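You operate a simulated robot arm through the tools that you are given. There is no shell and no other tool. Be economical: measure what you need, move in short steps, check, and stop when the job is done.

The job below is to be done with a simulated two-armed robot. You get a single attempt, and the scene is never put back.

Task
Brush the dust off the green clasp album and fasten both clasps.
Fine: put the brush back; hold the album while you slide each clasp.

It is judged by the outcome, as a careful person would: the job done as asked, and still so three seconds after it is handed in. It fails if anything else is knocked over, pushed out of place, dropped, spilled or broken.

Robot
Two 7-joint arms with two-finger parallel grippers on one trunk, on a base that drives. Base frame: it is fixed to the floor where the robot stands at the start and does not move with it; the origin is under the middle of the robot, x ahead of it, y to its left, z up. Units: mm, rad, N and s.
The left shoulder is at the start at [60, 143, 926], the right one opposite. With the tool pointing down near the work surface each hand reaches from about 320 to 740 mm from the robot's upright axis, wherever it stands, measured 20 degrees to its own side. Places, roughly: brass clasp [500, 200, 800]; steel clasp [600, 200, 800]. Payload 1.57 kg a hand.
Tool frame (each hand has its own): the origin (TCP) lies between the finger pads and is the grasp point; the fingertips stand 30 mm ahead of it; z points along the fingers, y is the line along which they close. Largest opening 110 mm; finger width 24, thickness 12; the body of the gripper, 48 by 112 mm, starts 78 mm behind the TCP.
Orientation is that of the tool frame in the base frame, as a unit quaternion [w, x, y, z]. With the fingers straight down and closing along the base's y, the tool's x points along the base's -x, its y along +y and its z along -z.

Tools
- The arms move only by the tool step_arm. It takes "left_plan", "right_plan" or both (then of equal length, played together; a hand with none holds still); each is a list of rows, each a list of 7 numbers: the opening, from 0 (shut) to 1 (fully open), then the shift along the tool's x, y, z in mm, then the turn, a rotation vector about the tool's x, y, z in rad. In form: [[grip, tx, ty, tz, ax, ay, az], ...]. A call has 1 to 8 rows; each row is the pose to reach, as a shift and turn from the pose commanded when the call began, along the tool's axes at that moment. Each row takes 0.2 s and may step no farther than 50 mm and 0.15 rad from the row before; otherwise, or with a gripper value out of range, the whole call is refused. A pose out of reach is approached as far as the arm can. The call stops where the force on the tool passes 90 N (or 10 N more than at its start, if that is more) or the arm is blocked; 0.2 s more then pass. Each finger travels about 45 mm/s and halts on what it meets, pressing with about 29 N; the grip force reading is that of the motor and also rises with nothing between the fingers. The clock runs only during rows and for 0.2 s after the last one: add rows that repeat a pose to give the fingers time. The reply holds the time, the measured pose of the TCP, the force on the tool along the base axes, the opening and the grip force, in the units named above and with some noise, and new pictures: "views" is both (left out), scene, wrist or none (wrist: the cameras of the hands that moved).
- Cameras (640 x 400 px; columns grow to the right, rows downward): "scene" is now at [46.6, 27.8, 1539.3]; the picture's right is [0.34, -0.94, 0.00], its down [-0.70, -0.25, -0.67] and it looks along [0.63, 0.23, -0.74] (base axes); focal length 280 px, centre (320, 200). "left" rides on the left gripper at [70, -16, -141] in its tool frame; the picture's right is [0.23, 0.97, 0.00], its down [-0.86, 0.20, -0.48] and it looks along [-0.47, 0.11, 0.88] (tool axes); focal length 222 px, centre (320, 200). "right" rides on the right gripper at [70, 16, -141] in its tool frame; the picture's right is [-0.23, 0.97, 0.00], its down [-0.86, -0.20, -0.48] and it looks along [-0.47, -0.11, 0.88] (tool axes); focal length 222 px, centre (320, 200). There is no depth. A picture from a camera that has moved, and an enlarged one, comes with that camera's place and axes in the base frame and with its lens.
- slide_trunk(by): slides the trunk up (or, below 0, down) by that many mm; the arms and the scene camera ride with it, the base frame stays. It gives what a move gives, with no picture.
- roll_base(legs): drives the robot by 1 to 6 legs, each [ahead, left, turn to the left] in mm, mm and rad, along the robot's own axes; the way and the turn of a leg run together, so that a leg with both is an arc; at most 1500 mm and 3.142 rad a leg. The arms and the cameras ride along, it lands a little off, and it stops where it bumps. It gives what a move gives, and a new picture of the scene camera.
- head_to(pan, tilt): turns the head with the scene camera to pan (to the left, within 1.501 rad either way) and tilt (down, from -0.506 to 1.204), counted from straight ahead of the robot. It gives what a move gives, and a new picture of the scene camera.
- close_up(camera, box): a new picture of the part [left, top, right, bottom] of that camera's present view, enlarged. The clock stands still meanwhile.
- hand_in(): hands the job in; it is judged then, once.

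Work in short steps. Places have to be worked out from the pictures, the camera data and where the tool is seen: move nearer, look again, correct. Check each grasp and each placing, and mend what went wrong. You have 120 turns and 260 pictures in all, those below and enlarged ones among them. Open the grippers and draw the arms clear of the work before you hand the job in, unless the task says otherwise; then end with one line.

The tools are called after "Request:" as name(argument=value, ...) on one line, values as JSON. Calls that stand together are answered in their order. step_arm: Moves the arms, as the interface text tells. Its arguments: {"type":"object","properties":{"left_plan":{"type":"array","items":{"type":"array","items":{"type":"number"}}},"right_plan":{"type":"array","items":{"type":"array","items":{"type":"number"}}},"views":{"type":"string","enum":["both","scene","wrist","none"]}},"required":[]} The other tools are called the same way: slide_trunk (by) slides the trunk up or down; roll_base (legs) drives the base; head_to (pan, tilt) turns the head that bears the scene camera; close_up (camera, box) takes an enlarged picture of a part of a camera's view; hand_in () hands the job in.

At the start:

```text
t: 0.0
left_tcp_pos: [359.7, 347.8, 1121.4]
left_ee_rot: [0.0, 0.0, 1.0, 0.0]
left_contact_force: [-0.1, -0.4, -0.7]
left_width: 110.0
left_grip_force: 0.1
right_tcp_pos: [388.8, -20.7, 1030.5]
right_ee_rot: [0.001, 0.0, 1.0, 0.0]
right_contact_force: [-0.2, 0.8, 0.0]
right_width: 109.9
right_grip_force: 0.1
trunk travel left (down, up): [-525.0, 65.0]
robot x, y, heading: [1.4, -3.7, 0.003]
head pan, tilt: [0.346, 0.84]
```

scene: 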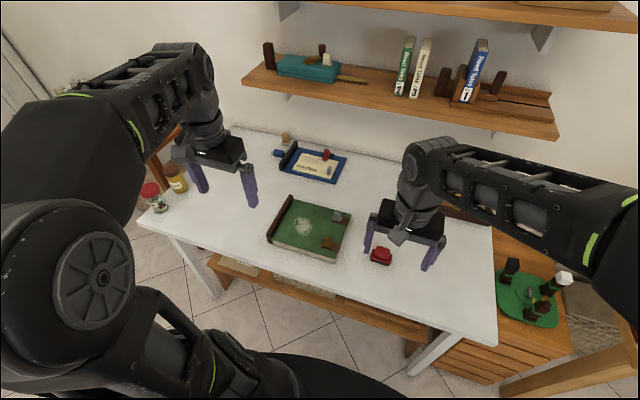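
right: 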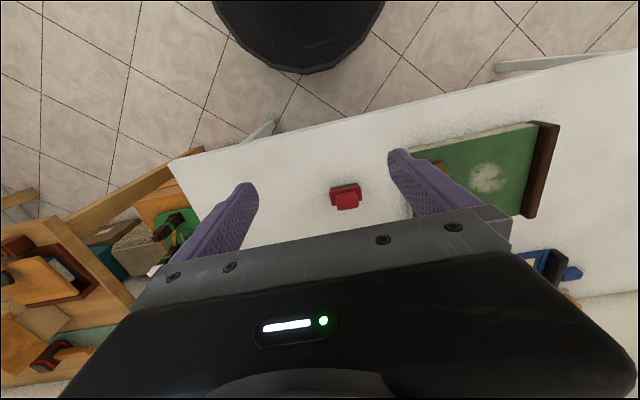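
left: 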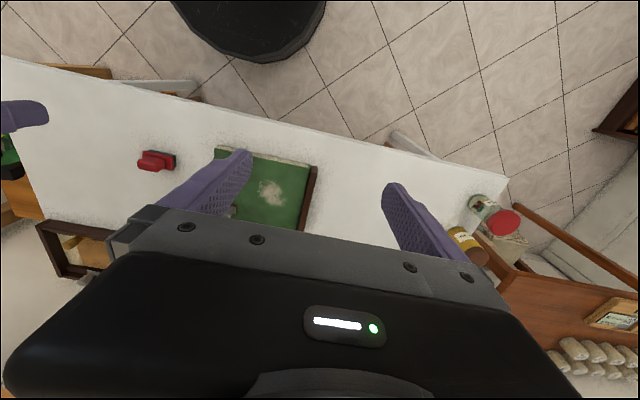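

The album lies mid-table with a dust patch, and a red object sits beside it. I'll enlarge both areas to identify the clasps and the brush.

Request:
close_up(camera="scene", box=[250, 180, 410, 280])

Request:
close_up(camera="scene", box=[230, 30, 390, 190])

Request:
close_up(camera="right", box=[300, 100, 600, 290])

```text
4.00 times, centred on (330, 230) of scene
camera zoom: at [46.6, 27.8, 1539.3], right [0.34, -0.94, 0.0], down [-0.7, -0.25, -0.67], along [0.63, 0.23, -0.74], focal length 1120 px, centre (280, 80)
```

zoom: 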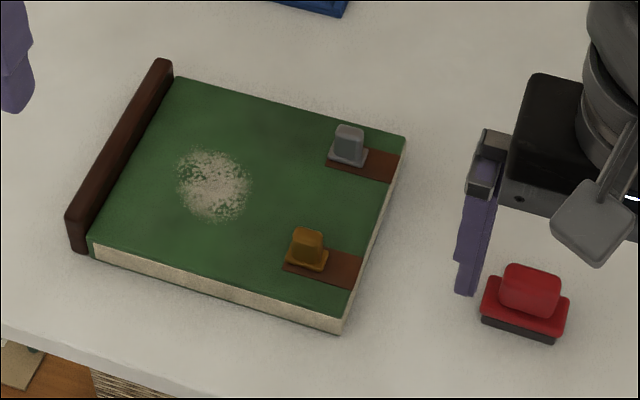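

```text
2.50 times, centred on (310, 110) of scene
camera zoom: at [46.6, 27.8, 1539.3], right [0.34, -0.94, 0.0], down [-0.7, -0.25, -0.67], along [0.63, 0.23, -0.74], focal length 700 px, centre (345, 425)
```

zoom: 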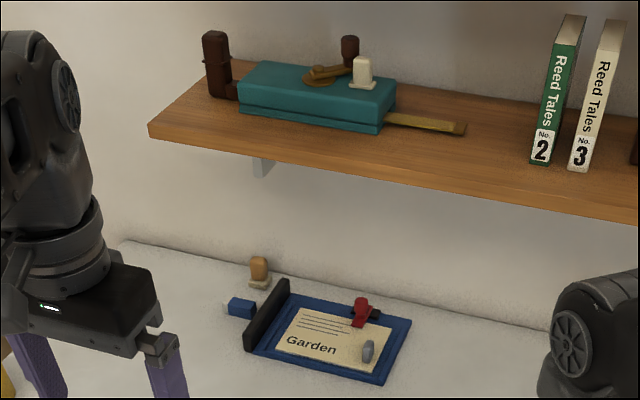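

```text
2.11 times, centred on (450, 195) of right
camera zoom: at [319.3, -3.7, 1171.2], right [0.23, 0.97, 0.0], down [0.86, -0.2, 0.48], along [0.47, -0.11, -0.88], focal length 468 px, centre (46, 210)
```

zoom: 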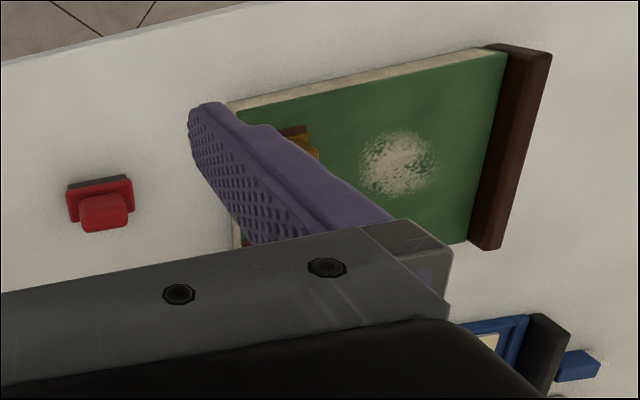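

The brush looks like the red block with dark bristles near (546, 2). The album spans about x 475–663 and y 132–343. I'll move the right arm aside and bring the left hand above the brush.

Request:
step_arm(left_plan=[[1, -22, -40, 15, 0, 0, 0], [1, -44, -80, 30, 0, 0, 0], [1, -66, -120, 45, 0, 0, 0], [1, -88, -160, 60, 0, 0, 0], [1, -110, -200, 75, 0, 0, 0], [1, -132, -240, 90, 0, 0, 0], [1, -154, -280, 105, 0, 0, 0], [1, -176, -320, 120, 0, 0, 0]], right_plan=[[1, 0, -35, 0, 0, 0, 0], [1, 0, -70, 0, 0, 0, 0], [1, 0, -105, 0, 0, 0, 0], [1, 0, -140, 0, 0, 0, 0], [1, 0, -175, 0, 0, 0, 0], [1, 0, -210, 0, 0, 0, 0], [1, 0, -245, 0, 0, 0, 0], [1, 0, -260, 0, 0, 0, 0]])

```text
t: 1.8
left_tcp_pos: [536.7, 26.4, 1000.6]
left_ee_rot: [0.001, -0.001, 1.0, 0.001]
left_contact_force: [-0.1, 0.8, 0.0]
left_width: 109.9
left_grip_force: 0.1
right_tcp_pos: [390.2, -280.4, 1030.6]
right_ee_rot: [0.0, -0.001, 1.0, 0.002]
right_contact_force: [0.0, 0.2, 0.0]
right_width: 110.1
right_grip_force: 0.1
trunk travel left (down, up): [-525.0, 65.0]
robot x, y, heading: [-2.7, -2.2, -0.001]
head pan, tilt: [0.346, 0.84]
camera scene: at [47.4, 26.5, 1539.3], right [0.34, -0.94, 0.0], down [-0.7, -0.25, -0.67], along [0.63, 0.23, -0.74], focal length 280 px, centre (320, 200)
camera right: at [319.2, -264.1, 1172.2], right [0.23, 0.97, 0.0], down [0.86, -0.2, 0.48], along [0.47, -0.11, -0.88], focal length 222 px, centre (320, 200)
camera left: at [468.3, 9.3, 1141.7], right [-0.23, 0.97, 0.0], down [0.86, 0.2, 0.48], along [0.47, 0.11, -0.88], focal length 222 px, centre (320, 200)
```

scene: 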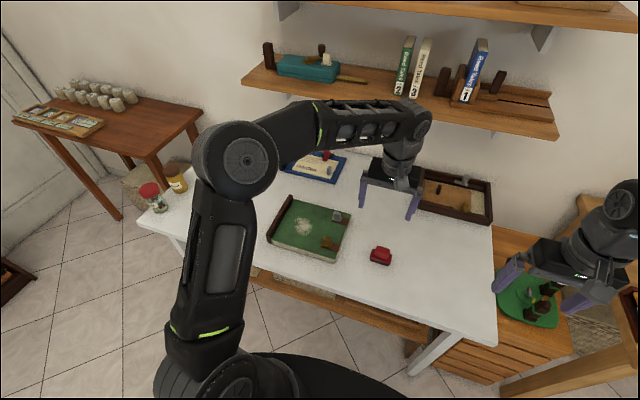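
right: 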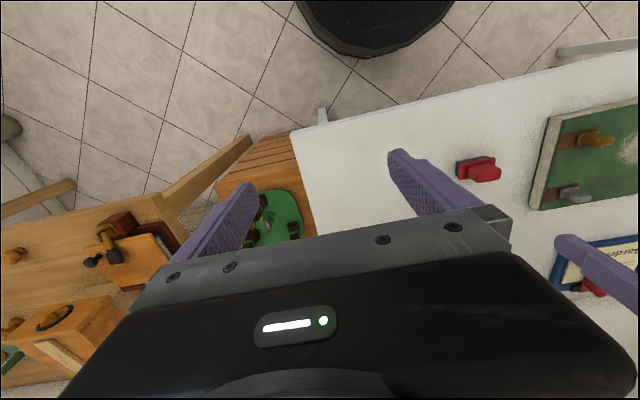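
left: 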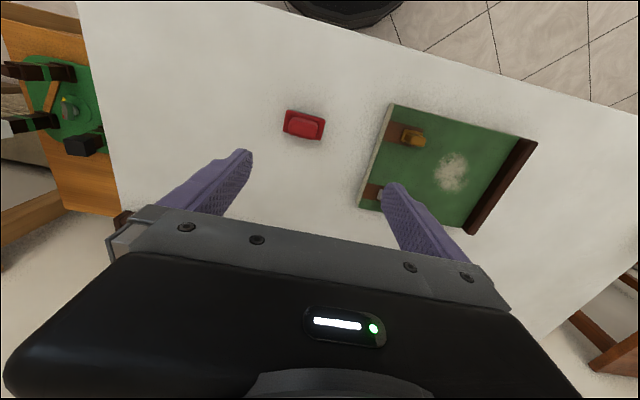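

I'll enlarge the brush and the clasps in the left camera.

Request:
close_up(camera="left", box=[264, 99, 344, 149])

Request:
close_up(camera="scene", box=[300, 200, 400, 270])

```text
8.00 times, centred on (304, 124) of left
camera zoom: at [468.3, 9.3, 1141.7], right [-0.23, 0.97, 0.0], down [0.86, 0.2, 0.48], along [0.47, 0.11, -0.88], focal length 1777 px, centre (448, 808)
```

zoom: 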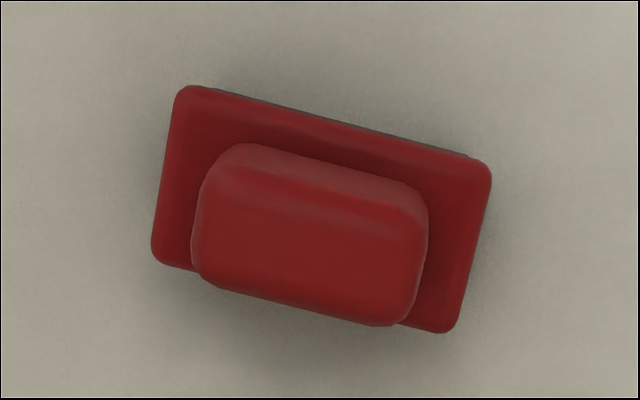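

```text
5.71 times, centred on (350, 235) of scene
camera zoom: at [47.4, 26.5, 1539.3], right [0.34, -0.94, 0.0], down [-0.7, -0.25, -0.67], along [0.63, 0.23, -0.74], focal length 1601 px, centre (149, 0)
```

zoom: 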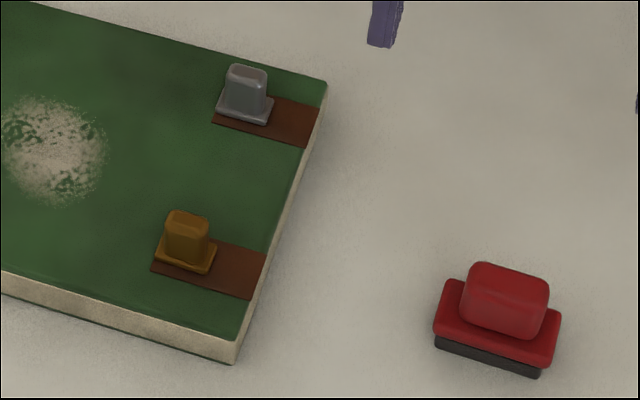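

The brush handle measures about 46×28 mm, centred near (541, −0.5), with its length along y. I'll lower the left hand to just above it and check.

Request:
step_arm(left_plan=[[1, -4, -27, 0, 0, 0, 0], [1, -4, -27, 45, 0, 0, 0], [1, -4, -27, 90, 0, 0, 0], [1, -4, -27, 135, 0, 0, 0], [1, -4, -27, 165, 0, 0, 0], [1, -4, -27, 165, 0, 0, 0]])

```text
t: 3.2
left_tcp_pos: [539.7, 0.6, 833.3]
left_ee_rot: [0.0, 0.0, 1.0, 0.0]
left_contact_force: [0.2, 0.6, 0.3]
left_width: 110.1
left_grip_force: 0.2
right_tcp_pos: [387.6, -279.6, 1031.4]
right_ee_rot: [0.0, 0.0, 1.0, 0.0]
right_contact_force: [-0.4, 1.3, -0.9]
right_width: 109.7
right_grip_force: 0.0
trunk travel left (down, up): [-525.0, 65.0]
robot x, y, heading: [3.0, 3.2, 0.002]
head pan, tilt: [0.346, 0.84]
camera scene: at [46.5, 27.8, 1539.4], right [0.34, -0.94, 0.0], down [-0.7, -0.25, -0.67], along [0.63, 0.23, -0.74], focal length 280 px, centre (320, 200)
camera left: at [470.3, -15.4, 974.9], right [-0.23, 0.97, 0.0], down [0.86, 0.2, 0.48], along [0.47, 0.11, -0.88], focal length 222 px, centre (320, 200)
```

scene: 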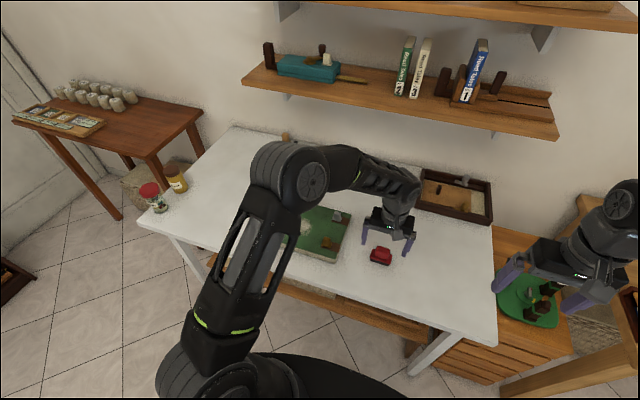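
left: 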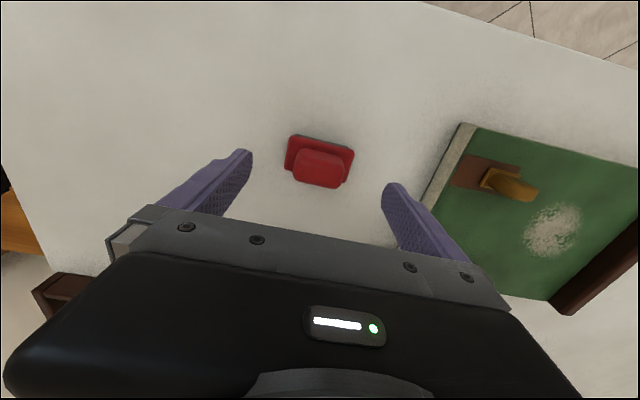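

The handle sits about 3 mm nearer in x than the TCP, so I'll correct that, descend and close on it.

Request:
step_arm(left_plan=[[1, 2, 0, 20, 0, 0, 0], [1, 2, 0, 40, 0, 0, 0], [0.6, 2, 0, 40, 0, 0, 0], [0.3, 2, 0, 40, 0, 0, 0], [0.3, 2, 0, 40, 0, 0, 0], [0.3, 2, 0, 40, 0, 0, 0], [0.3, 2, 0, 40, 0, 0, 0]], views="wrist")

```text
t: 4.8
left_tcp_pos: [536.7, 0.8, 795.4]
left_ee_rot: [0.0, 0.0, 1.0, 0.0]
left_contact_force: [0.5, 0.6, 2.3]
left_width: 43.2
left_grip_force: 13.4
right_tcp_pos: [389.4, -280.8, 1031.7]
right_ee_rot: [0.0, -0.001, 1.0, -0.001]
right_contact_force: [-0.3, -0.2, 0.7]
right_width: 109.8
right_grip_force: 0.0
trunk travel left (down, up): [-525.0, 65.0]
robot x, y, heading: [-3.8, 1.5, 0.001]
head pan, tilt: [0.346, 0.84]
camera left: at [466.9, -16.1, 936.8], right [-0.23, 0.97, 0.0], down [0.85, 0.2, 0.48], along [0.47, 0.11, -0.88], focal length 222 px, centre (320, 200)
```

left: 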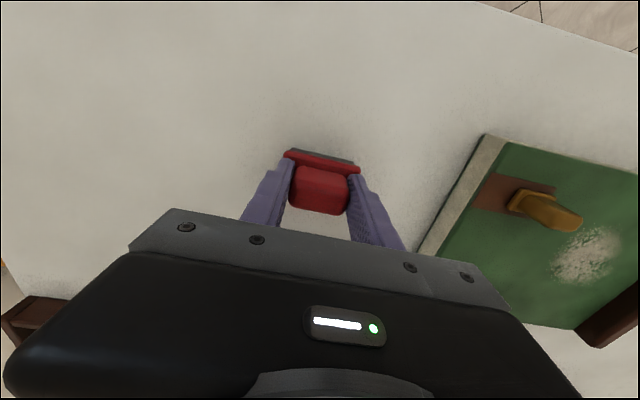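

Gripped at 43 mm. I'll lift it, tighten, and carry it over the album to the dust.

Request:
step_arm(left_plan=[[0.2, 0, 0, -30, 0, 0, 0], [0.2, 0, 0, -70, 0, 0, 0], [0.2, 0, 0, -110, 0, 0, 0], [0.2, 0, 48, -110, 0, 0, 0], [0.2, 0, 96, -110, 0, 0, 0], [0.2, 2, 144, -110, 0, 0, 0], [0.2, 5, 192, -110, 0, 0, 0], [0.2, 8, 240, -110, 0, 0, 0]])

```text
t: 6.6
left_tcp_pos: [529.1, 239.4, 904.3]
left_ee_rot: [0.0, 0.001, 1.0, 0.0]
left_contact_force: [0.0, 0.6, -1.3]
left_width: 43.4
left_grip_force: 28.7
right_tcp_pos: [389.7, -278.9, 1032.1]
right_ee_rot: [-0.001, 0.0, 1.0, 0.0]
right_contact_force: [0.4, 0.4, 0.4]
right_width: 110.0
right_grip_force: 0.1
trunk travel left (down, up): [-525.0, 65.0]
robot x, y, heading: [0.1, -0.7, 0.002]
head pan, tilt: [0.346, 0.84]
camera scene: at [46.7, 28.6, 1539.3], right [0.34, -0.94, 0.0], down [-0.7, -0.25, -0.67], along [0.63, 0.23, -0.74], focal length 280 px, centre (320, 200)
camera left: at [458.8, 222.8, 1045.5], right [-0.23, 0.97, 0.0], down [0.86, 0.2, 0.48], along [0.47, 0.11, -0.88], focal length 222 px, centre (320, 200)
```

scene: 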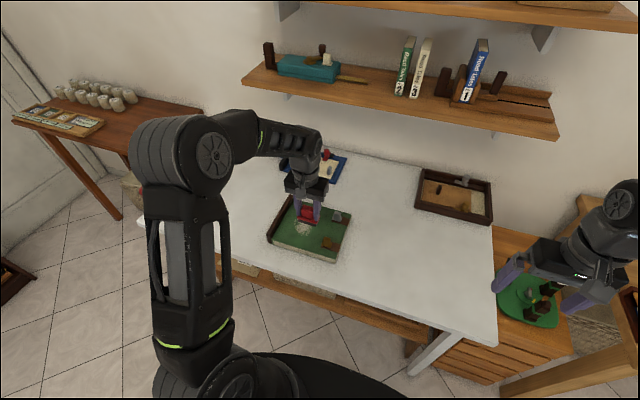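
left: 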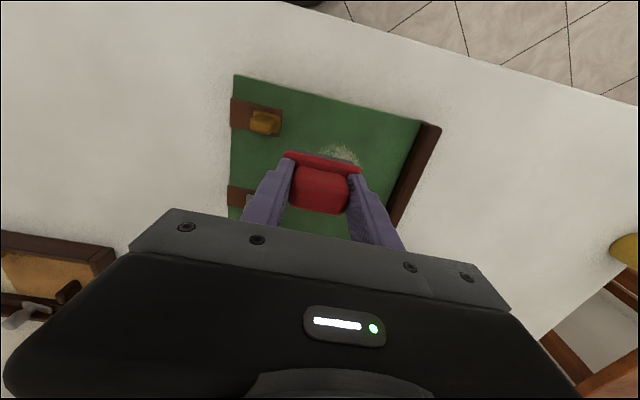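

Dust centre is about (556, 273), radius about 33. I'll move to the near side of the patch and lower toward the cover, checking force.

Request:
step_arm(left_plan=[[0.2, 9, 32, 20, 0, 0, 0], [0.2, 9, 32, 60, 0, 0, 0], [0.2, 9, 32, 75, 0, 0, 0], [0.2, 9, 32, 79, 0, 0, 0], [0.2, 9, 32, 82, 0, 0, 0]], views="wrist")

```text
t: 7.8
left_tcp_pos: [519.3, 268.7, 830.3]
left_ee_rot: [0.005, 0.0, 1.0, 0.0]
left_contact_force: [-11.6, 2.4, 58.6]
left_width: 43.3
left_grip_force: 28.7
right_tcp_pos: [384.7, -280.7, 1033.8]
right_ee_rot: [0.003, 0.0, 1.0, 0.0]
right_contact_force: [-0.6, -0.3, 0.4]
right_width: 110.0
right_grip_force: 0.1
trunk travel left (down, up): [-525.0, 65.0]
robot x, y, heading: [-1.2, 2.4, 0.001]
head pan, tilt: [0.346, 0.84]
camera left: at [447.8, 252.8, 969.3], right [-0.23, 0.97, 0.0], down [0.85, 0.2, 0.49], along [0.47, 0.11, -0.87], focal length 222 px, centre (320, 200)
```

left: 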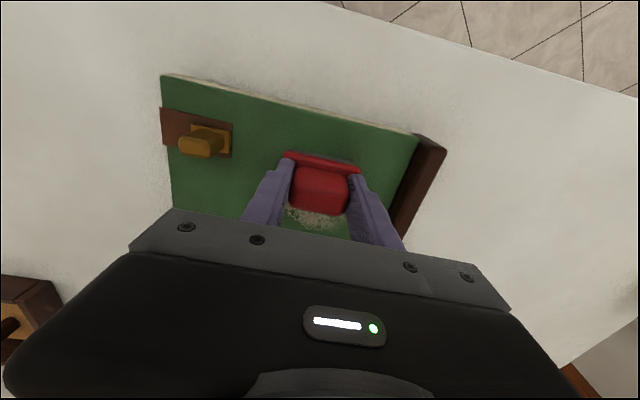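

Contact is firm at 58 N, with the cover near TCP z ≈ 831. I'll back off to a light press and sweep ahead over the patch.

Request:
step_arm(left_plan=[[0.2, 0, 4, -8, 0, 0, 0], [0.2, 0, 4, -8, 0, 0, 0]], views="none")

```text
t: 8.4
left_tcp_pos: [520.2, 274.4, 829.9]
left_ee_rot: [-0.001, 0.0, 1.0, 0.001]
left_contact_force: [0.0, -3.7, 4.3]
left_width: 43.5
left_grip_force: 29.1
right_tcp_pos: [389.5, -278.5, 1031.0]
right_ee_rot: [0.0, 0.0, 1.0, 0.001]
right_contact_force: [0.3, 0.5, -0.7]
right_width: 110.4
right_grip_force: 0.0
trunk travel left (down, up): [-525.0, 65.0]
robot x, y, heading: [0.2, -4.1, -0.004]
head pan, tilt: [0.346, 0.84]
```

Light 4 N contact. Sweep forward across the patch and back.

Request:
step_arm(left_plan=[[0.2, -20, 0, 1, 0, 0, 0], [0.2, -40, 0, 1, 0, 0, 0], [0.2, -60, 0, 1, 0, 0, 0], [0.2, -80, 0, 1, 0, 0, 0], [0.2, -60, 0, 1, 0, 0, 0], [0.2, -40, 0, 1, 0, 0, 0], [0.2, -20, 0, 1, 0, 0, 0], [0.2, 0, 0, 1, 0, 0, 0]], views="both")

```text
t: 10.2
left_tcp_pos: [520.6, 276.7, 831.0]
left_ee_rot: [0.0, 0.0, 1.0, 0.001]
left_contact_force: [0.1, 0.5, 0.1]
left_width: 43.3
left_grip_force: 28.7
right_tcp_pos: [389.3, -279.6, 1031.6]
right_ee_rot: [0.0, 0.0, 1.0, 0.0]
right_contact_force: [-0.2, -0.6, -1.1]
right_width: 110.0
right_grip_force: 0.0
trunk travel left (down, up): [-525.0, 65.0]
robot x, y, heading: [-1.1, 2.4, -0.004]
head pan, tilt: [0.346, 0.84]
camera scene: at [46.3, 27.7, 1539.4], right [0.34, -0.94, 0.0], down [-0.7, -0.25, -0.67], along [0.63, 0.23, -0.74], focal length 280 px, centre (320, 200)
camera left: at [449.4, 259.5, 971.3], right [-0.23, 0.97, 0.0], down [0.86, 0.2, 0.48], along [0.47, 0.11, -0.88], focal length 222 px, centre (320, 200)
```

scene: 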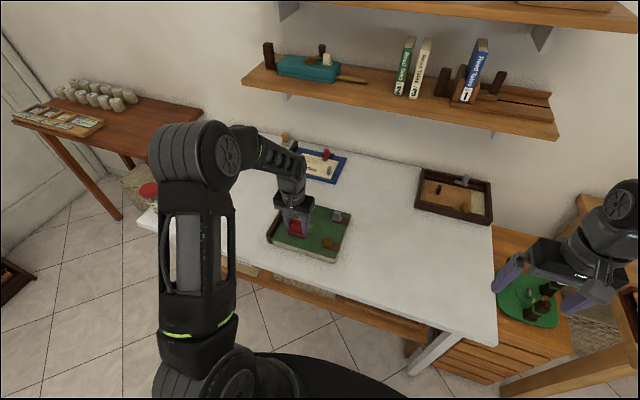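
left: 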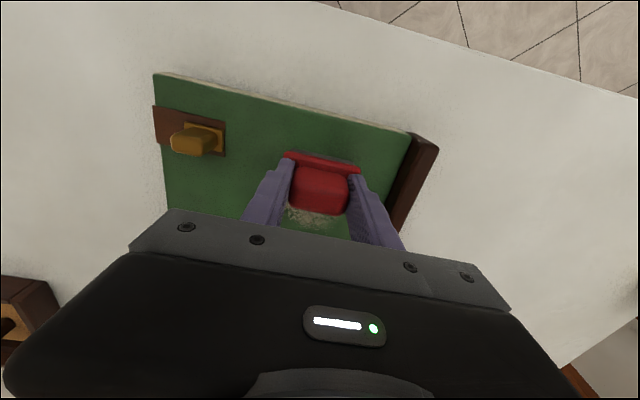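

There was almost no contact force on the return, and dust is still visible. I'll press about 3 mm deeper and sweep again.

Request:
step_arm(left_plan=[[0.2, 0, 0, 3, 0, 0, 0], [0.2, -18, 0, 3, 0, 0, 0], [0.2, -36, 0, 3, 0, 0, 0], [0.2, -54, 0, 3, 0, 0, 0], [0.2, -72, 0, 3, 0, 0, 0], [0.2, -86, 0, 3, 0, 0, 0]], views="wrist")

```text
t: 11.6
left_tcp_pos: [603.7, 275.8, 829.9]
left_ee_rot: [0.001, 0.0, 1.0, 0.001]
left_contact_force: [-10.4, 0.4, 19.6]
left_width: 43.3
left_grip_force: 29.2
right_tcp_pos: [386.8, -280.0, 1033.2]
right_ee_rot: [0.001, 0.0, 1.0, 0.001]
right_contact_force: [-0.4, -0.7, -0.1]
right_width: 110.1
right_grip_force: 0.1
trunk travel left (down, up): [-525.0, 65.0]
robot x, y, heading: [-1.9, 0.8, 0.005]
head pan, tilt: [0.346, 0.84]
camera left: at [534.6, 259.7, 970.2], right [-0.23, 0.97, 0.0], down [0.85, 0.2, 0.48], along [0.47, 0.11, -0.88], focal length 222 px, centre (320, 200)
```

left: 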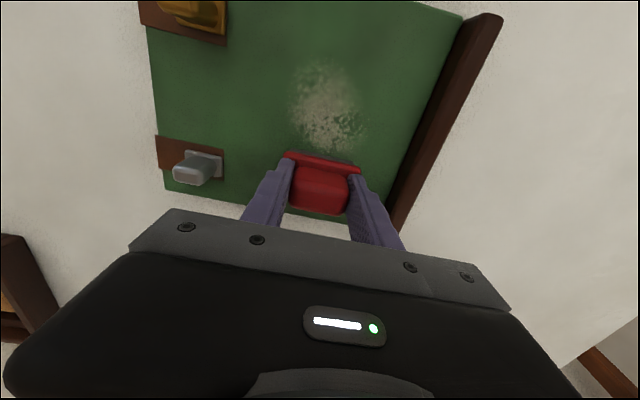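

The patch has faded slightly and the album hasn't moved. I'll keep stroking back and forth at this pressure.

Request:
step_arm(left_plan=[[0.2, 20, -2, 0, 0, 0, 0], [0.2, 40, -3, 0, 0, 0, 0], [0.2, 60, -4, 0, 0, 0, 0], [0.2, 82, -4, 0, 0, 0, 0], [0.2, 62, -4, 0, 0, 0, 0], [0.2, 40, -4, 0, 0, 0, 0], [0.2, 20, -4, 0, 0, 0, 0], [0.2, 0, -4, 0, 0, 0, 0]], views="wrist")

```text
t: 13.4
left_tcp_pos: [605.6, 271.0, 829.5]
left_ee_rot: [0.002, 0.0, 1.0, 0.0]
left_contact_force: [-14.1, -0.3, 26.3]
left_width: 43.3
left_grip_force: 29.1
right_tcp_pos: [386.2, -280.1, 1033.3]
right_ee_rot: [0.002, 0.0, 1.0, 0.0]
right_contact_force: [-0.3, 0.2, 0.5]
right_width: 109.7
right_grip_force: 0.1
trunk travel left (down, up): [-525.0, 65.0]
robot x, y, heading: [1.4, -3.6, -0.003]
head pan, tilt: [0.346, 0.84]
camera left: at [534.5, 255.0, 970.0], right [-0.23, 0.97, 0.0], down [0.85, 0.2, 0.48], along [0.47, 0.11, -0.88], focal length 222 px, centre (320, 200)
```

left: 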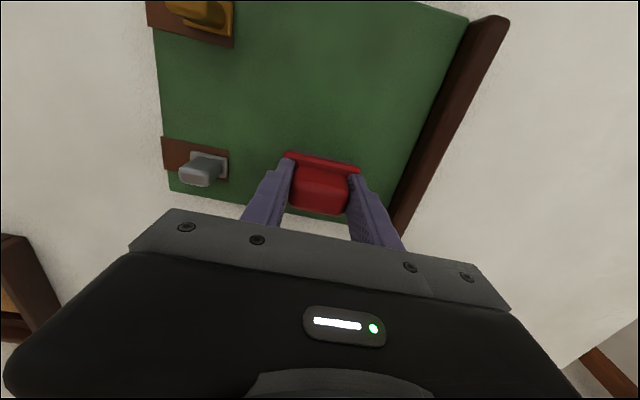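

Dust appears gone. I'll lift the brush and confirm before returning it.

Request:
step_arm(left_plan=[[0.2, 0, 0, -35, 0, 0, 0], [0.2, 0, 0, -80, 0, 0, 0], [0.2, 10, -45, -80, 0, 0, 0], [0.2, 20, -92, -80, 0, 0, 0], [0.2, 32, -138, -80, 0, 0, 0], [0.2, 45, -184, -80, 0, 0, 0], [0.2, 58, -230, -80, 0, 0, 0], [0.2, 69, -270, -80, 0, 0, 0]])

Request:
close_up(camera="scene", box=[250, 180, 410, 280])

```text
t: 15.2
left_tcp_pos: [537.1, 1.0, 908.2]
left_ee_rot: [0.0, 0.0, 1.0, 0.001]
left_contact_force: [0.0, -1.0, -0.7]
left_width: 43.1
left_grip_force: 28.7
right_tcp_pos: [389.3, -278.8, 1033.0]
right_ee_rot: [0.0, 0.0, 1.0, 0.001]
right_contact_force: [0.5, 0.0, 0.4]
right_width: 109.7
right_grip_force: 0.0
trunk travel left (down, up): [-525.0, 65.0]
robot x, y, heading: [-1.2, 1.1, 0.0]
head pan, tilt: [0.346, 0.84]
camera scene: at [46.6, 26.9, 1539.4], right [0.34, -0.94, 0.0], down [-0.7, -0.25, -0.67], along [0.63, 0.23, -0.74], focal length 280 px, centre (320, 200)
camera left: at [466.8, -15.8, 1049.6], right [-0.23, 0.97, 0.0], down [0.86, 0.2, 0.48], along [0.47, 0.11, -0.88], focal length 222 px, centre (320, 200)
```

scene: 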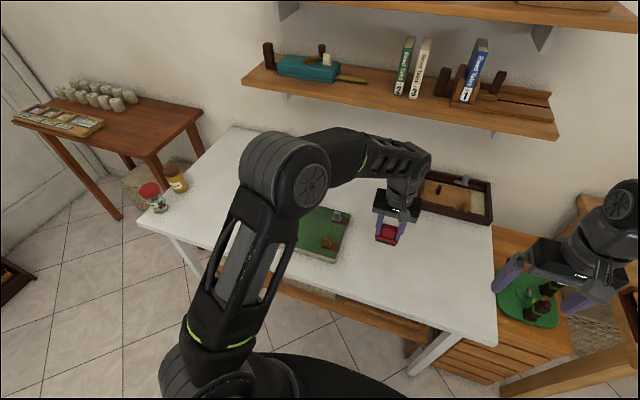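
left: 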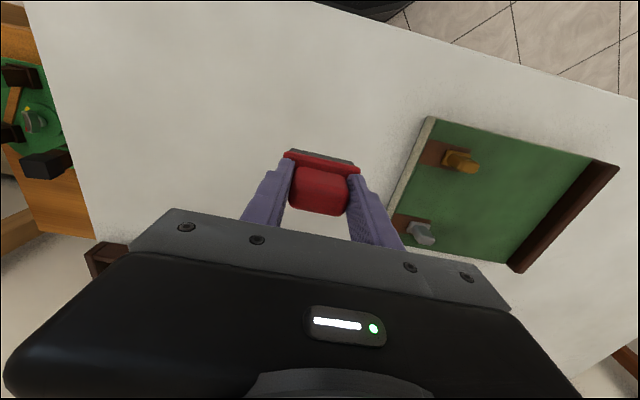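

```text
4.00 times, centred on (330, 230) of scene
camera zoom: at [46.6, 26.9, 1539.4], right [0.34, -0.94, 0.0], down [-0.7, -0.25, -0.67], along [0.63, 0.23, -0.74], focal length 1120 px, centre (280, 80)
```

zoom: 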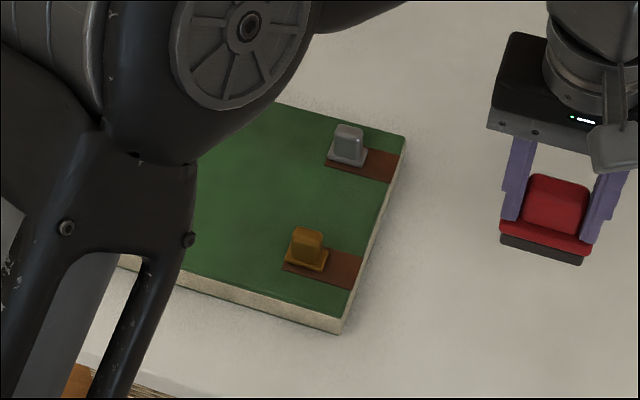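

The album is clean and unmoved. I'll lower the brush to where it was.

Request:
step_arm(left_plan=[[0.2, 0, 0, 40, 0, 0, 0], [0.2, 0, 0, 80, 0, 0, 0], [0.2, 0, 0, 105, 0, 0, 0], [0.2, 0, 0, 111, 0, 0, 0], [0.2, 0, 0, 112, 0, 0, 0]], views="none")

```text
t: 16.4
left_tcp_pos: [537.1, 0.8, 795.7]
left_ee_rot: [-0.001, 0.0, 1.0, 0.0]
left_contact_force: [0.2, -0.2, -0.3]
left_width: 43.4
left_grip_force: 29.6
right_tcp_pos: [389.5, -279.0, 1032.2]
right_ee_rot: [-0.001, 0.0, 1.0, 0.001]
right_contact_force: [0.7, -0.6, -0.4]
right_width: 109.9
right_grip_force: 0.0
trunk travel left (down, up): [-525.0, 65.0]
robot x, y, heading: [-1.6, -0.0, -0.003]
head pan, tilt: [0.346, 0.84]
```

No contact yet; I'll ease down a bit more.

Request:
step_arm(left_plan=[[0.2, 0, 0, 1, 0, 0, 0], [0.2, 0, 0, 2, 0, 0, 0]], views="none")

```text
t: 17.0
left_tcp_pos: [536.0, 0.7, 795.0]
left_ee_rot: [0.002, 0.0, 1.0, 0.0]
left_contact_force: [-3.2, 1.9, 17.5]
left_width: 43.0
left_grip_force: 28.8
right_tcp_pos: [388.4, -279.2, 1031.5]
right_ee_rot: [0.001, 0.0, 1.0, 0.0]
right_contact_force: [-0.1, -0.8, -0.1]
right_width: 110.0
right_grip_force: 0.1
trunk travel left (down, up): [-525.0, 65.0]
robot x, y, heading: [1.6, -1.9, -0.001]
head pan, tilt: [0.346, 0.84]
```

Brush is on the table. I'll release it and rise.

Request:
step_arm(left_plan=[[0.3, 0, 0, -1.5, 0, 0, 0], [0.6, 0, 0, -1.5, 0, 0, 0], [0.8, 0, 0, -1.5, 0, 0, 0], [0.8, 0, 0, -1.5, 0, 0, 0], [0.8, 0, 0, -30, 0, 0, 0], [0.8, 0, 0, -75, 0, 0, 0], [0.8, 0, 0, -120, 0, 0, 0]], views="wrist")

```text
t: 18.6
left_tcp_pos: [537.4, 3.3, 912.7]
left_ee_rot: [0.0, 0.0, 1.0, 0.0]
left_contact_force: [-0.3, 0.8, -0.6]
left_width: 87.8
left_grip_force: 0.0
right_tcp_pos: [389.5, -279.0, 1031.6]
right_ee_rot: [0.001, 0.0, 1.0, -0.001]
right_contact_force: [-0.6, -0.3, -0.2]
right_width: 110.1
right_grip_force: 0.1
trunk travel left (down, up): [-525.0, 65.0]
robot x, y, heading: [3.3, 2.4, -0.001]
head pan, tilt: [0.346, 0.84]
camera left: at [467.6, -13.4, 1054.3], right [-0.23, 0.97, 0.0], down [0.86, 0.2, 0.48], along [0.47, 0.11, -0.88], focal length 222 px, centre (320, 200)
```

left: 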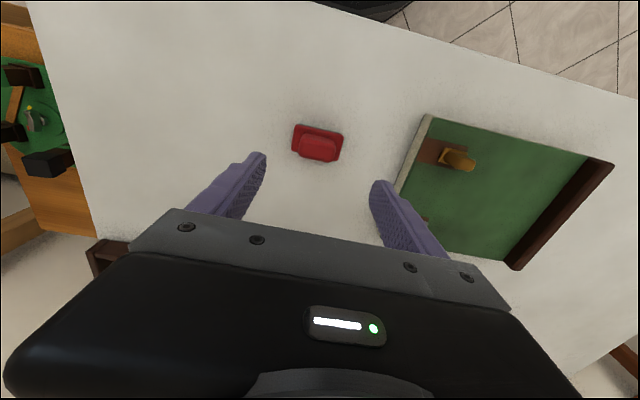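

The brush is back upright in its place. Now I'll bring the closed left hand over the spine side of the cover, where it will hold the album down.

Request:
step_arm(left_plan=[[0.5, -4, 45, 0, 0, 0, 0], [0.2, -8, 90, 0, 0, 0, 0], [0, -12, 135, 0, 0, 0, 0], [0, -16, 180, 0, 0, 0, 0], [0, -20, 226, 0, 0, 0, 0], [0, -25, 272, 0, 0, 0, 0], [0, -30, 318, 0, 0, 0, 0], [0, -30, 318, 45, 0, 0, 0]], views="both")

```text
t: 20.4
left_tcp_pos: [568.3, 323.7, 867.3]
left_ee_rot: [0.0, 0.001, 1.0, 0.0]
left_contact_force: [0.2, -0.5, 0.0]
left_width: 0.1
left_grip_force: 21.6
right_tcp_pos: [389.2, -278.7, 1031.7]
right_ee_rot: [0.0, 0.0, 1.0, 0.001]
right_contact_force: [0.4, 0.8, 0.3]
right_width: 109.8
right_grip_force: 0.0
trunk travel left (down, up): [-525.0, 65.0]
robot x, y, heading: [-1.3, 3.2, 0.0]
head pan, tilt: [0.346, 0.84]
camera scene: at [47.5, 27.7, 1539.4], right [0.34, -0.94, 0.0], down [-0.7, -0.25, -0.67], along [0.63, 0.23, -0.74], focal length 280 px, centre (320, 200)
camera left: at [499.1, 305.4, 1008.6], right [-0.23, 0.97, 0.0], down [0.86, 0.2, 0.48], along [0.47, 0.11, -0.88], focal length 222 px, centre (320, 200)
```

scene: 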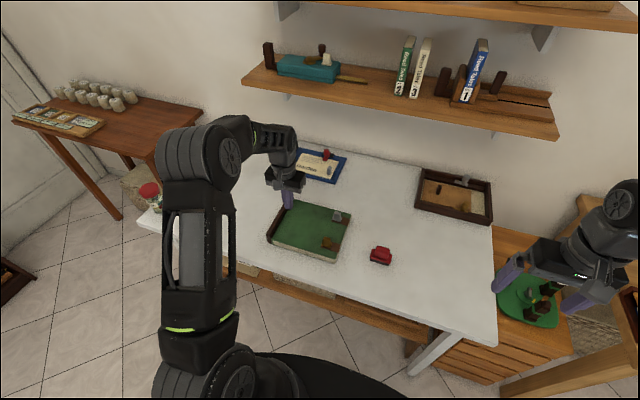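
left: 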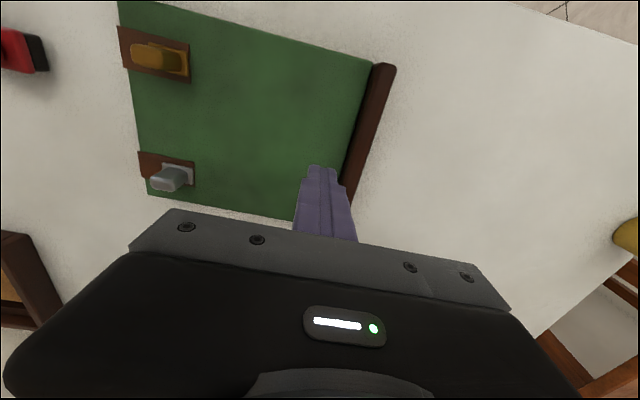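

I'll lower the left hand toward the cover while bringing the right hand over toward the clasps.

Request:
step_arm(left_plan=[[0, 0, 3, 10, 0, 0, 0], [0, 0, 3, 20, 0, 0, 0], [0, 0, 3, 30, 0, 0, 0], [0, 0, 3, 40, 0, 0, 0], [0, 0, 3, 46, 0, 0, 0], [0, 0, 3, 52, 0, 0, 0], [0, 0, 3, 55, 0, 0, 0], [0, 0, 3, 58, 0, 0, 0]], right_plan=[[1, -13, 45, 10, 0, 0, 0], [1, -26, 90, 20, 0, 0, 0], [1, -40, 135, 30, 0, 0, 0], [1, -53, 180, 40, 0, 0, 0], [0.8, -66, 226, 50, 0, 0, 0], [0.7, -80, 272, 58, 0, 0, 0], [0.6, -94, 318, 66, 0, 0, 0], [0.6, -108, 363, 74, 0, 0, 0]], views="both")

```text
t: 22.2
left_tcp_pos: [568.2, 325.0, 811.1]
left_ee_rot: [-0.001, 0.0, 1.0, 0.0]
left_contact_force: [0.8, -0.3, -0.3]
left_width: 0.2
left_grip_force: 21.6
right_tcp_pos: [496.5, 83.6, 955.5]
right_ee_rot: [0.0, -0.001, 1.0, 0.001]
right_contact_force: [0.0, -0.3, -0.2]
right_width: 66.0
right_grip_force: 0.0
trunk travel left (down, up): [-525.0, 65.0]
robot x, y, heading: [-0.2, -2.2, -0.0]
head pan, tilt: [0.346, 0.84]
camera scene: at [47.2, 28.9, 1539.3], right [0.34, -0.94, 0.0], down [-0.7, -0.25, -0.67], along [0.63, 0.23, -0.74], focal length 280 px, centre (320, 200)
camera right: at [426.7, 100.2, 1097.0], right [0.23, 0.97, 0.0], down [0.86, -0.2, 0.48], along [0.47, -0.11, -0.88], focal length 222 px, centre (320, 200)
camera left: at [498.1, 307.5, 950.9], right [-0.23, 0.97, 0.0], down [0.86, 0.2, 0.48], along [0.47, 0.11, -0.88], focal length 222 px, centre (320, 200)
```

scene: 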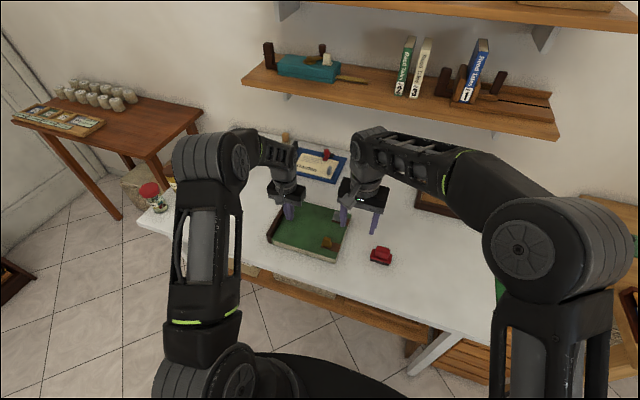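
right: 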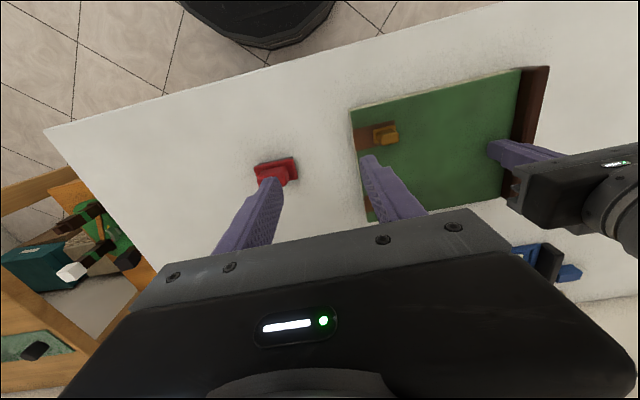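
left: 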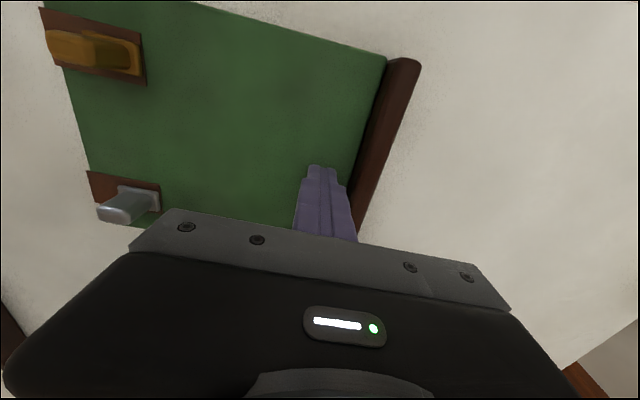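

Left tips are about 6 mm above the cover. I'll press gently with the left hand and bring the right hand over the brass clasp.

Request:
step_arm(left_plan=[[0, 0, 0, 4, 0, 0, 0], [0, 0, 0, 6, 0, 0, 0], [0, 0, 0, 8, 0, 0, 0], [0, 0, 0, 9, 0, 0, 0]], right_plan=[[0.6, -8, 44, 0, 0, 0, 0], [0.6, -17, 87, 0, 0, 0, 0], [0.6, -17, 87, 45, 0, 0, 0], [0.6, -17, 87, 80, 0, 0, 0]], views="both")

```text
t: 23.2
left_tcp_pos: [566.2, 323.7, 803.6]
left_ee_rot: [0.002, 0.0, 1.0, 0.001]
left_contact_force: [-2.5, 1.8, 21.1]
left_width: 0.0
left_grip_force: 21.5
right_tcp_pos: [513.3, 170.7, 877.9]
right_ee_rot: [0.002, 0.0, 1.0, 0.001]
right_contact_force: [-0.2, 1.0, 0.0]
right_width: 65.9
right_grip_force: 0.1
trunk travel left (down, up): [-525.0, 65.0]
robot x, y, heading: [0.4, -4.8, 0.001]
head pan, tilt: [0.346, 0.84]
camera scene: at [44.4, 26.9, 1539.9], right [0.34, -0.94, 0.0], down [-0.7, -0.25, -0.67], along [0.63, 0.23, -0.74], focal length 280 px, centre (320, 200)
camera right: at [442.2, 185.9, 1018.8], right [0.23, 0.97, 0.0], down [0.85, -0.2, 0.48], along [0.47, -0.11, -0.88], focal length 222 px, centre (320, 200)
camera left: at [496.9, 306.3, 944.3], right [-0.23, 0.97, 0.0], down [0.85, 0.2, 0.48], along [0.47, 0.11, -0.88], focal length 222 px, centre (320, 200)
```

scene: 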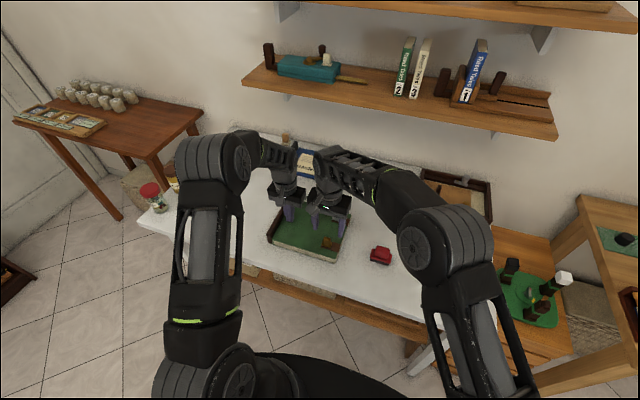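
right: 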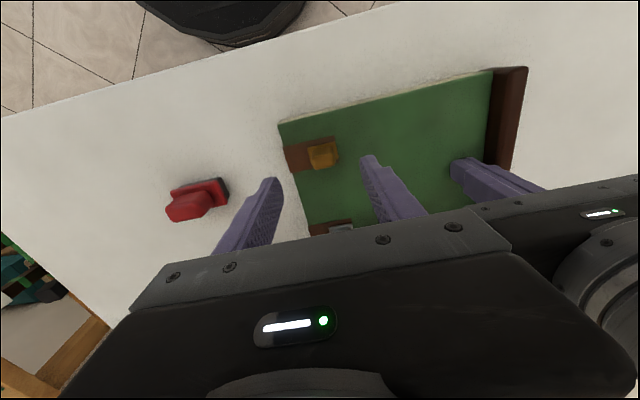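
left: 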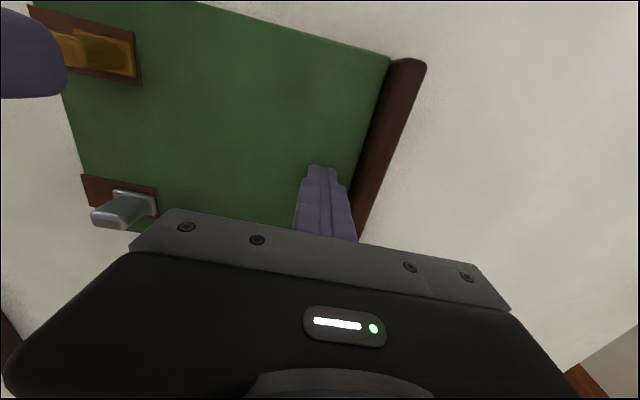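

Request:
close_up(camera="right", box=[270, 115, 370, 178])

Request:
close_up(camera="left", box=[30, 0, 190, 250])

```text
6.35 times, centred on (320, 146) of right
camera zoom: at [442.2, 185.9, 1018.8], right [0.23, 0.97, 0.0], down [0.85, -0.2, 0.48], along [0.47, -0.11, -0.88], focal length 1410 px, centre (320, 540)
```

zoom: 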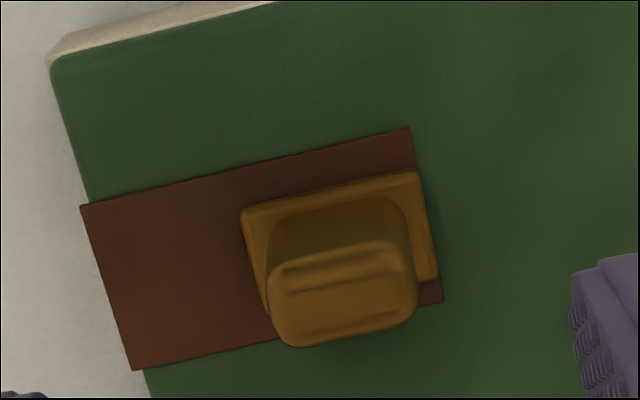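

```text
1.60 times, centred on (110, 125) of left
camera zoom: at [496.9, 306.3, 944.3], right [-0.23, 0.97, 0.0], down [0.85, 0.2, 0.48], along [0.47, 0.11, -0.88], focal length 355 px, centre (656, 320)
```

zoom: 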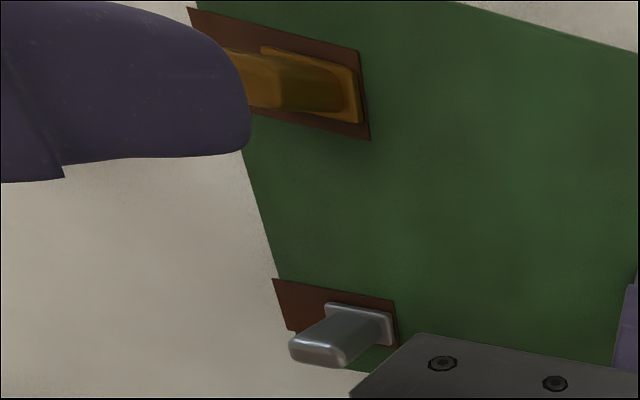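

The brass knob is about 2.6 mm off the TCP in x and y, with its top near z ≈ 804. The track runs toward the −y edge, so I'll descend, grip the knob and check.

Request:
step_arm(right_plan=[[0.6, -2, 2, 30, 0, 0, 0], [0.6, -2, 2, 55, 0, 0, 0], [0.6, -2, 2, 62, 0, 0, 0], [0.3, -2, 2, 62, 0, 0, 0], [0.1, -2, 2, 62, 0, 0, 0], [0.1, -2, 2, 62, 0, 0, 0], [0.1, -2, 2, 62, 0, 0, 0]], views="wrist")

```text
t: 24.8
left_tcp_pos: [566.5, 323.1, 804.2]
left_ee_rot: [0.004, 0.0, 1.0, 0.001]
left_contact_force: [0.9, 3.6, 35.7]
left_width: 0.0
left_grip_force: 21.6
right_tcp_pos: [515.0, 174.1, 815.6]
right_ee_rot: [0.002, 0.0, 1.0, 0.001]
right_contact_force: [0.4, 4.8, -0.2]
right_width: 23.6
right_grip_force: 26.2
trunk travel left (down, up): [-525.0, 65.0]
robot x, y, heading: [1.0, 0.6, -0.001]
head pan, tilt: [0.346, 0.84]
camera right: at [444.5, 188.7, 955.8], right [0.23, 0.97, 0.0], down [0.85, -0.2, 0.48], along [0.47, -0.11, -0.88], focal length 222 px, centre (320, 200)
```

right: 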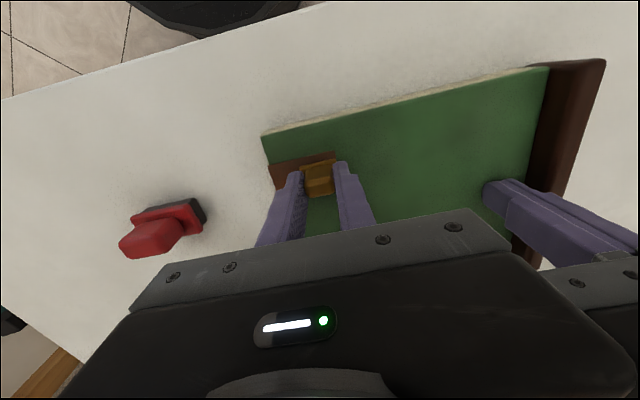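

The knob is gripped at 23.6 mm and the left hand holds with about 36 N. I'll slide it toward −y in small steps.

Request:
step_arm(right_plan=[[0.1, 0, -4, 0, 0, 0, 0], [0.1, 0, -8, 0, 0, 0, 0], [0.1, 0, -12, 0, 0, 0, 0], [0.1, 0, -16, 0, 0, 0, 0], [0.1, 0, -20, 0, 0, 0, 0]], views="wrist")

```text
t: 26.0
left_tcp_pos: [567.6, 322.9, 803.3]
left_ee_rot: [0.002, 0.0, 1.0, 0.001]
left_contact_force: [-0.5, 2.1, 39.4]
left_width: 0.0
left_grip_force: 21.4
right_tcp_pos: [515.2, 151.1, 814.9]
right_ee_rot: [0.001, 0.0, 1.0, 0.0]
right_contact_force: [2.1, 4.3, -5.1]
right_width: 23.2
right_grip_force: 29.0
trunk travel left (down, up): [-525.0, 65.0]
robot x, y, heading: [2.6, 2.3, 0.0]
head pan, tilt: [0.346, 0.84]
camera right: at [444.7, 167.7, 955.9], right [0.23, 0.97, 0.0], down [0.85, -0.2, 0.48], along [0.47, -0.11, -0.88], focal length 222 px, centre (320, 200)
```

right: 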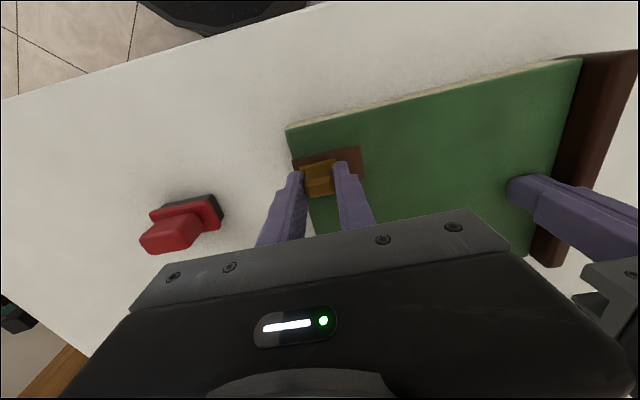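

It slides freely along the track. I'll continue toward the end, watching the force.

Request:
step_arm(right_plan=[[0.1, 0, -2, 0, 0, 0, 0], [0.1, 0, -4, 0, 0, 0, 0], [0.1, 0, -6, 0, 0, 0, 0], [0.1, 0, -8, 0, 0, 0, 0]], views="wrist")

Request:
close_up(camera="right", box=[260, 110, 400, 210])

```text
t: 27.0
left_tcp_pos: [567.1, 322.4, 804.3]
left_ee_rot: [0.003, 0.001, 1.0, -0.001]
left_contact_force: [-4.5, -9.1, 46.9]
left_width: 0.2
left_grip_force: 21.3
right_tcp_pos: [515.2, 147.3, 815.6]
right_ee_rot: [0.002, -0.002, 1.0, 0.003]
right_contact_force: [6.2, 23.5, -11.9]
right_width: 23.7
right_grip_force: 28.7
trunk travel left (down, up): [-525.0, 65.0]
robot x, y, heading: [1.0, 1.5, -0.001]
head pan, tilt: [0.346, 0.84]
camera right: at [444.0, 162.5, 956.2], right [0.23, 0.97, 0.01], down [0.85, -0.2, 0.48], along [0.47, -0.1, -0.88], focal length 222 px, centre (320, 200)
```

right: 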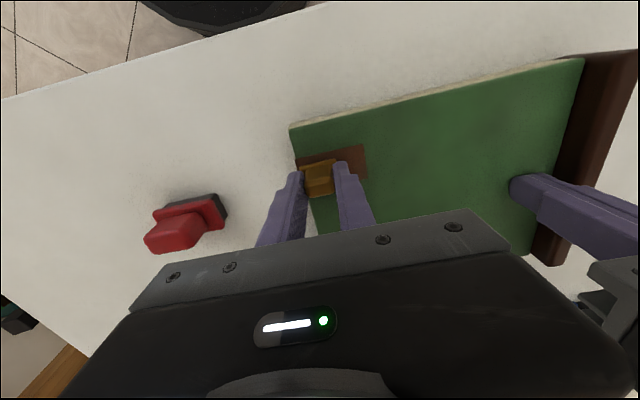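

```text
4.00 times, centred on (330, 160) of right
camera zoom: at [444.0, 162.5, 956.2], right [0.23, 0.97, 0.01], down [0.85, -0.2, 0.48], along [0.47, -0.1, -0.88], focal length 888 px, centre (280, 360)
```

zoom: 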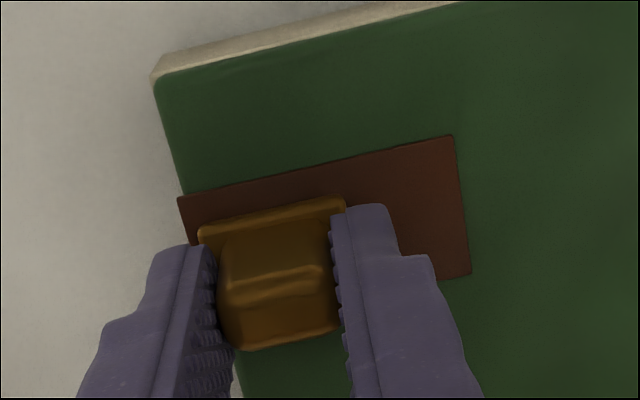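

Force rose to 23 N at y ≈ 147, so the slider is at its end stop. I'll relax, open and lift.

Request:
step_arm(right_plan=[[0.1, 0, 3, 0, 0, 0, 0], [0.3, 0, 3, 0, 0, 0, 0], [0.6, 0, 3, 0, 0, 0, 0], [0.6, 0, 3, 0, 0, 0, 0], [0.6, 0, 3, 0, 0, 0, 0], [0.6, 0, 3, -30, 0, 0, 0], [0.6, 0, 3, -62, 0, 0, 0]], views="wrist")

Request:
close_up(camera="right", box=[260, 90, 420, 190])

```text
t: 28.6
left_tcp_pos: [566.6, 321.9, 803.1]
left_ee_rot: [0.001, 0.0, 1.0, 0.001]
left_contact_force: [3.3, -5.5, 36.7]
left_width: 0.0
left_grip_force: 21.1
right_tcp_pos: [513.5, 146.4, 877.0]
right_ee_rot: [0.0, 0.0, 1.0, 0.0]
right_contact_force: [-0.9, -0.2, 0.3]
right_width: 65.8
right_grip_force: 0.1
trunk travel left (down, up): [-525.0, 65.0]
robot x, y, heading: [-4.0, 1.0, 0.001]
head pan, tilt: [0.346, 0.84]
camera right: at [443.3, 161.8, 1018.1], right [0.23, 0.97, 0.0], down [0.85, -0.2, 0.48], along [0.47, -0.11, -0.88], focal length 222 px, centre (320, 200)
```

right: 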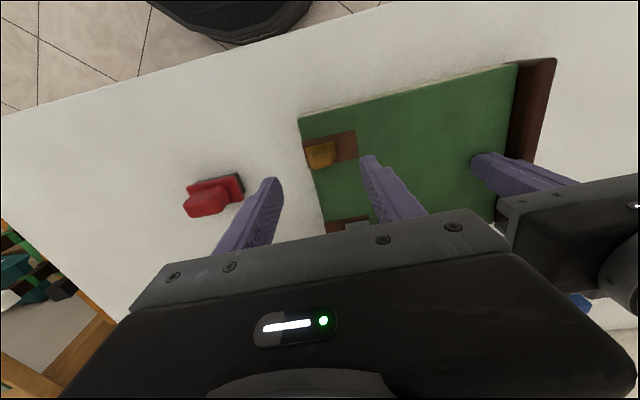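

```text
4.00 times, centred on (340, 140) of right
camera zoom: at [443.3, 161.8, 1018.1], right [0.23, 0.97, 0.0], down [0.85, -0.2, 0.48], along [0.47, -0.11, -0.88], focal length 888 px, centre (240, 440)
```

zoom: 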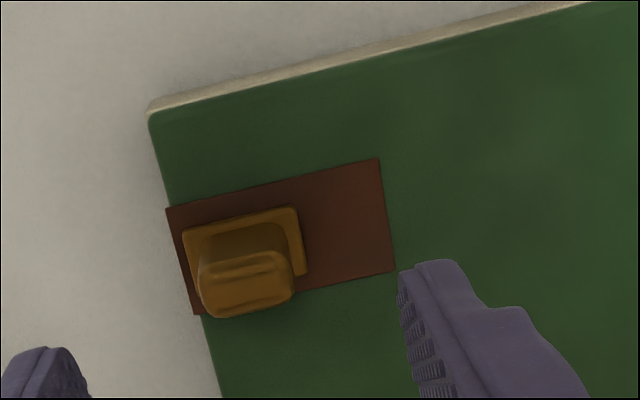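

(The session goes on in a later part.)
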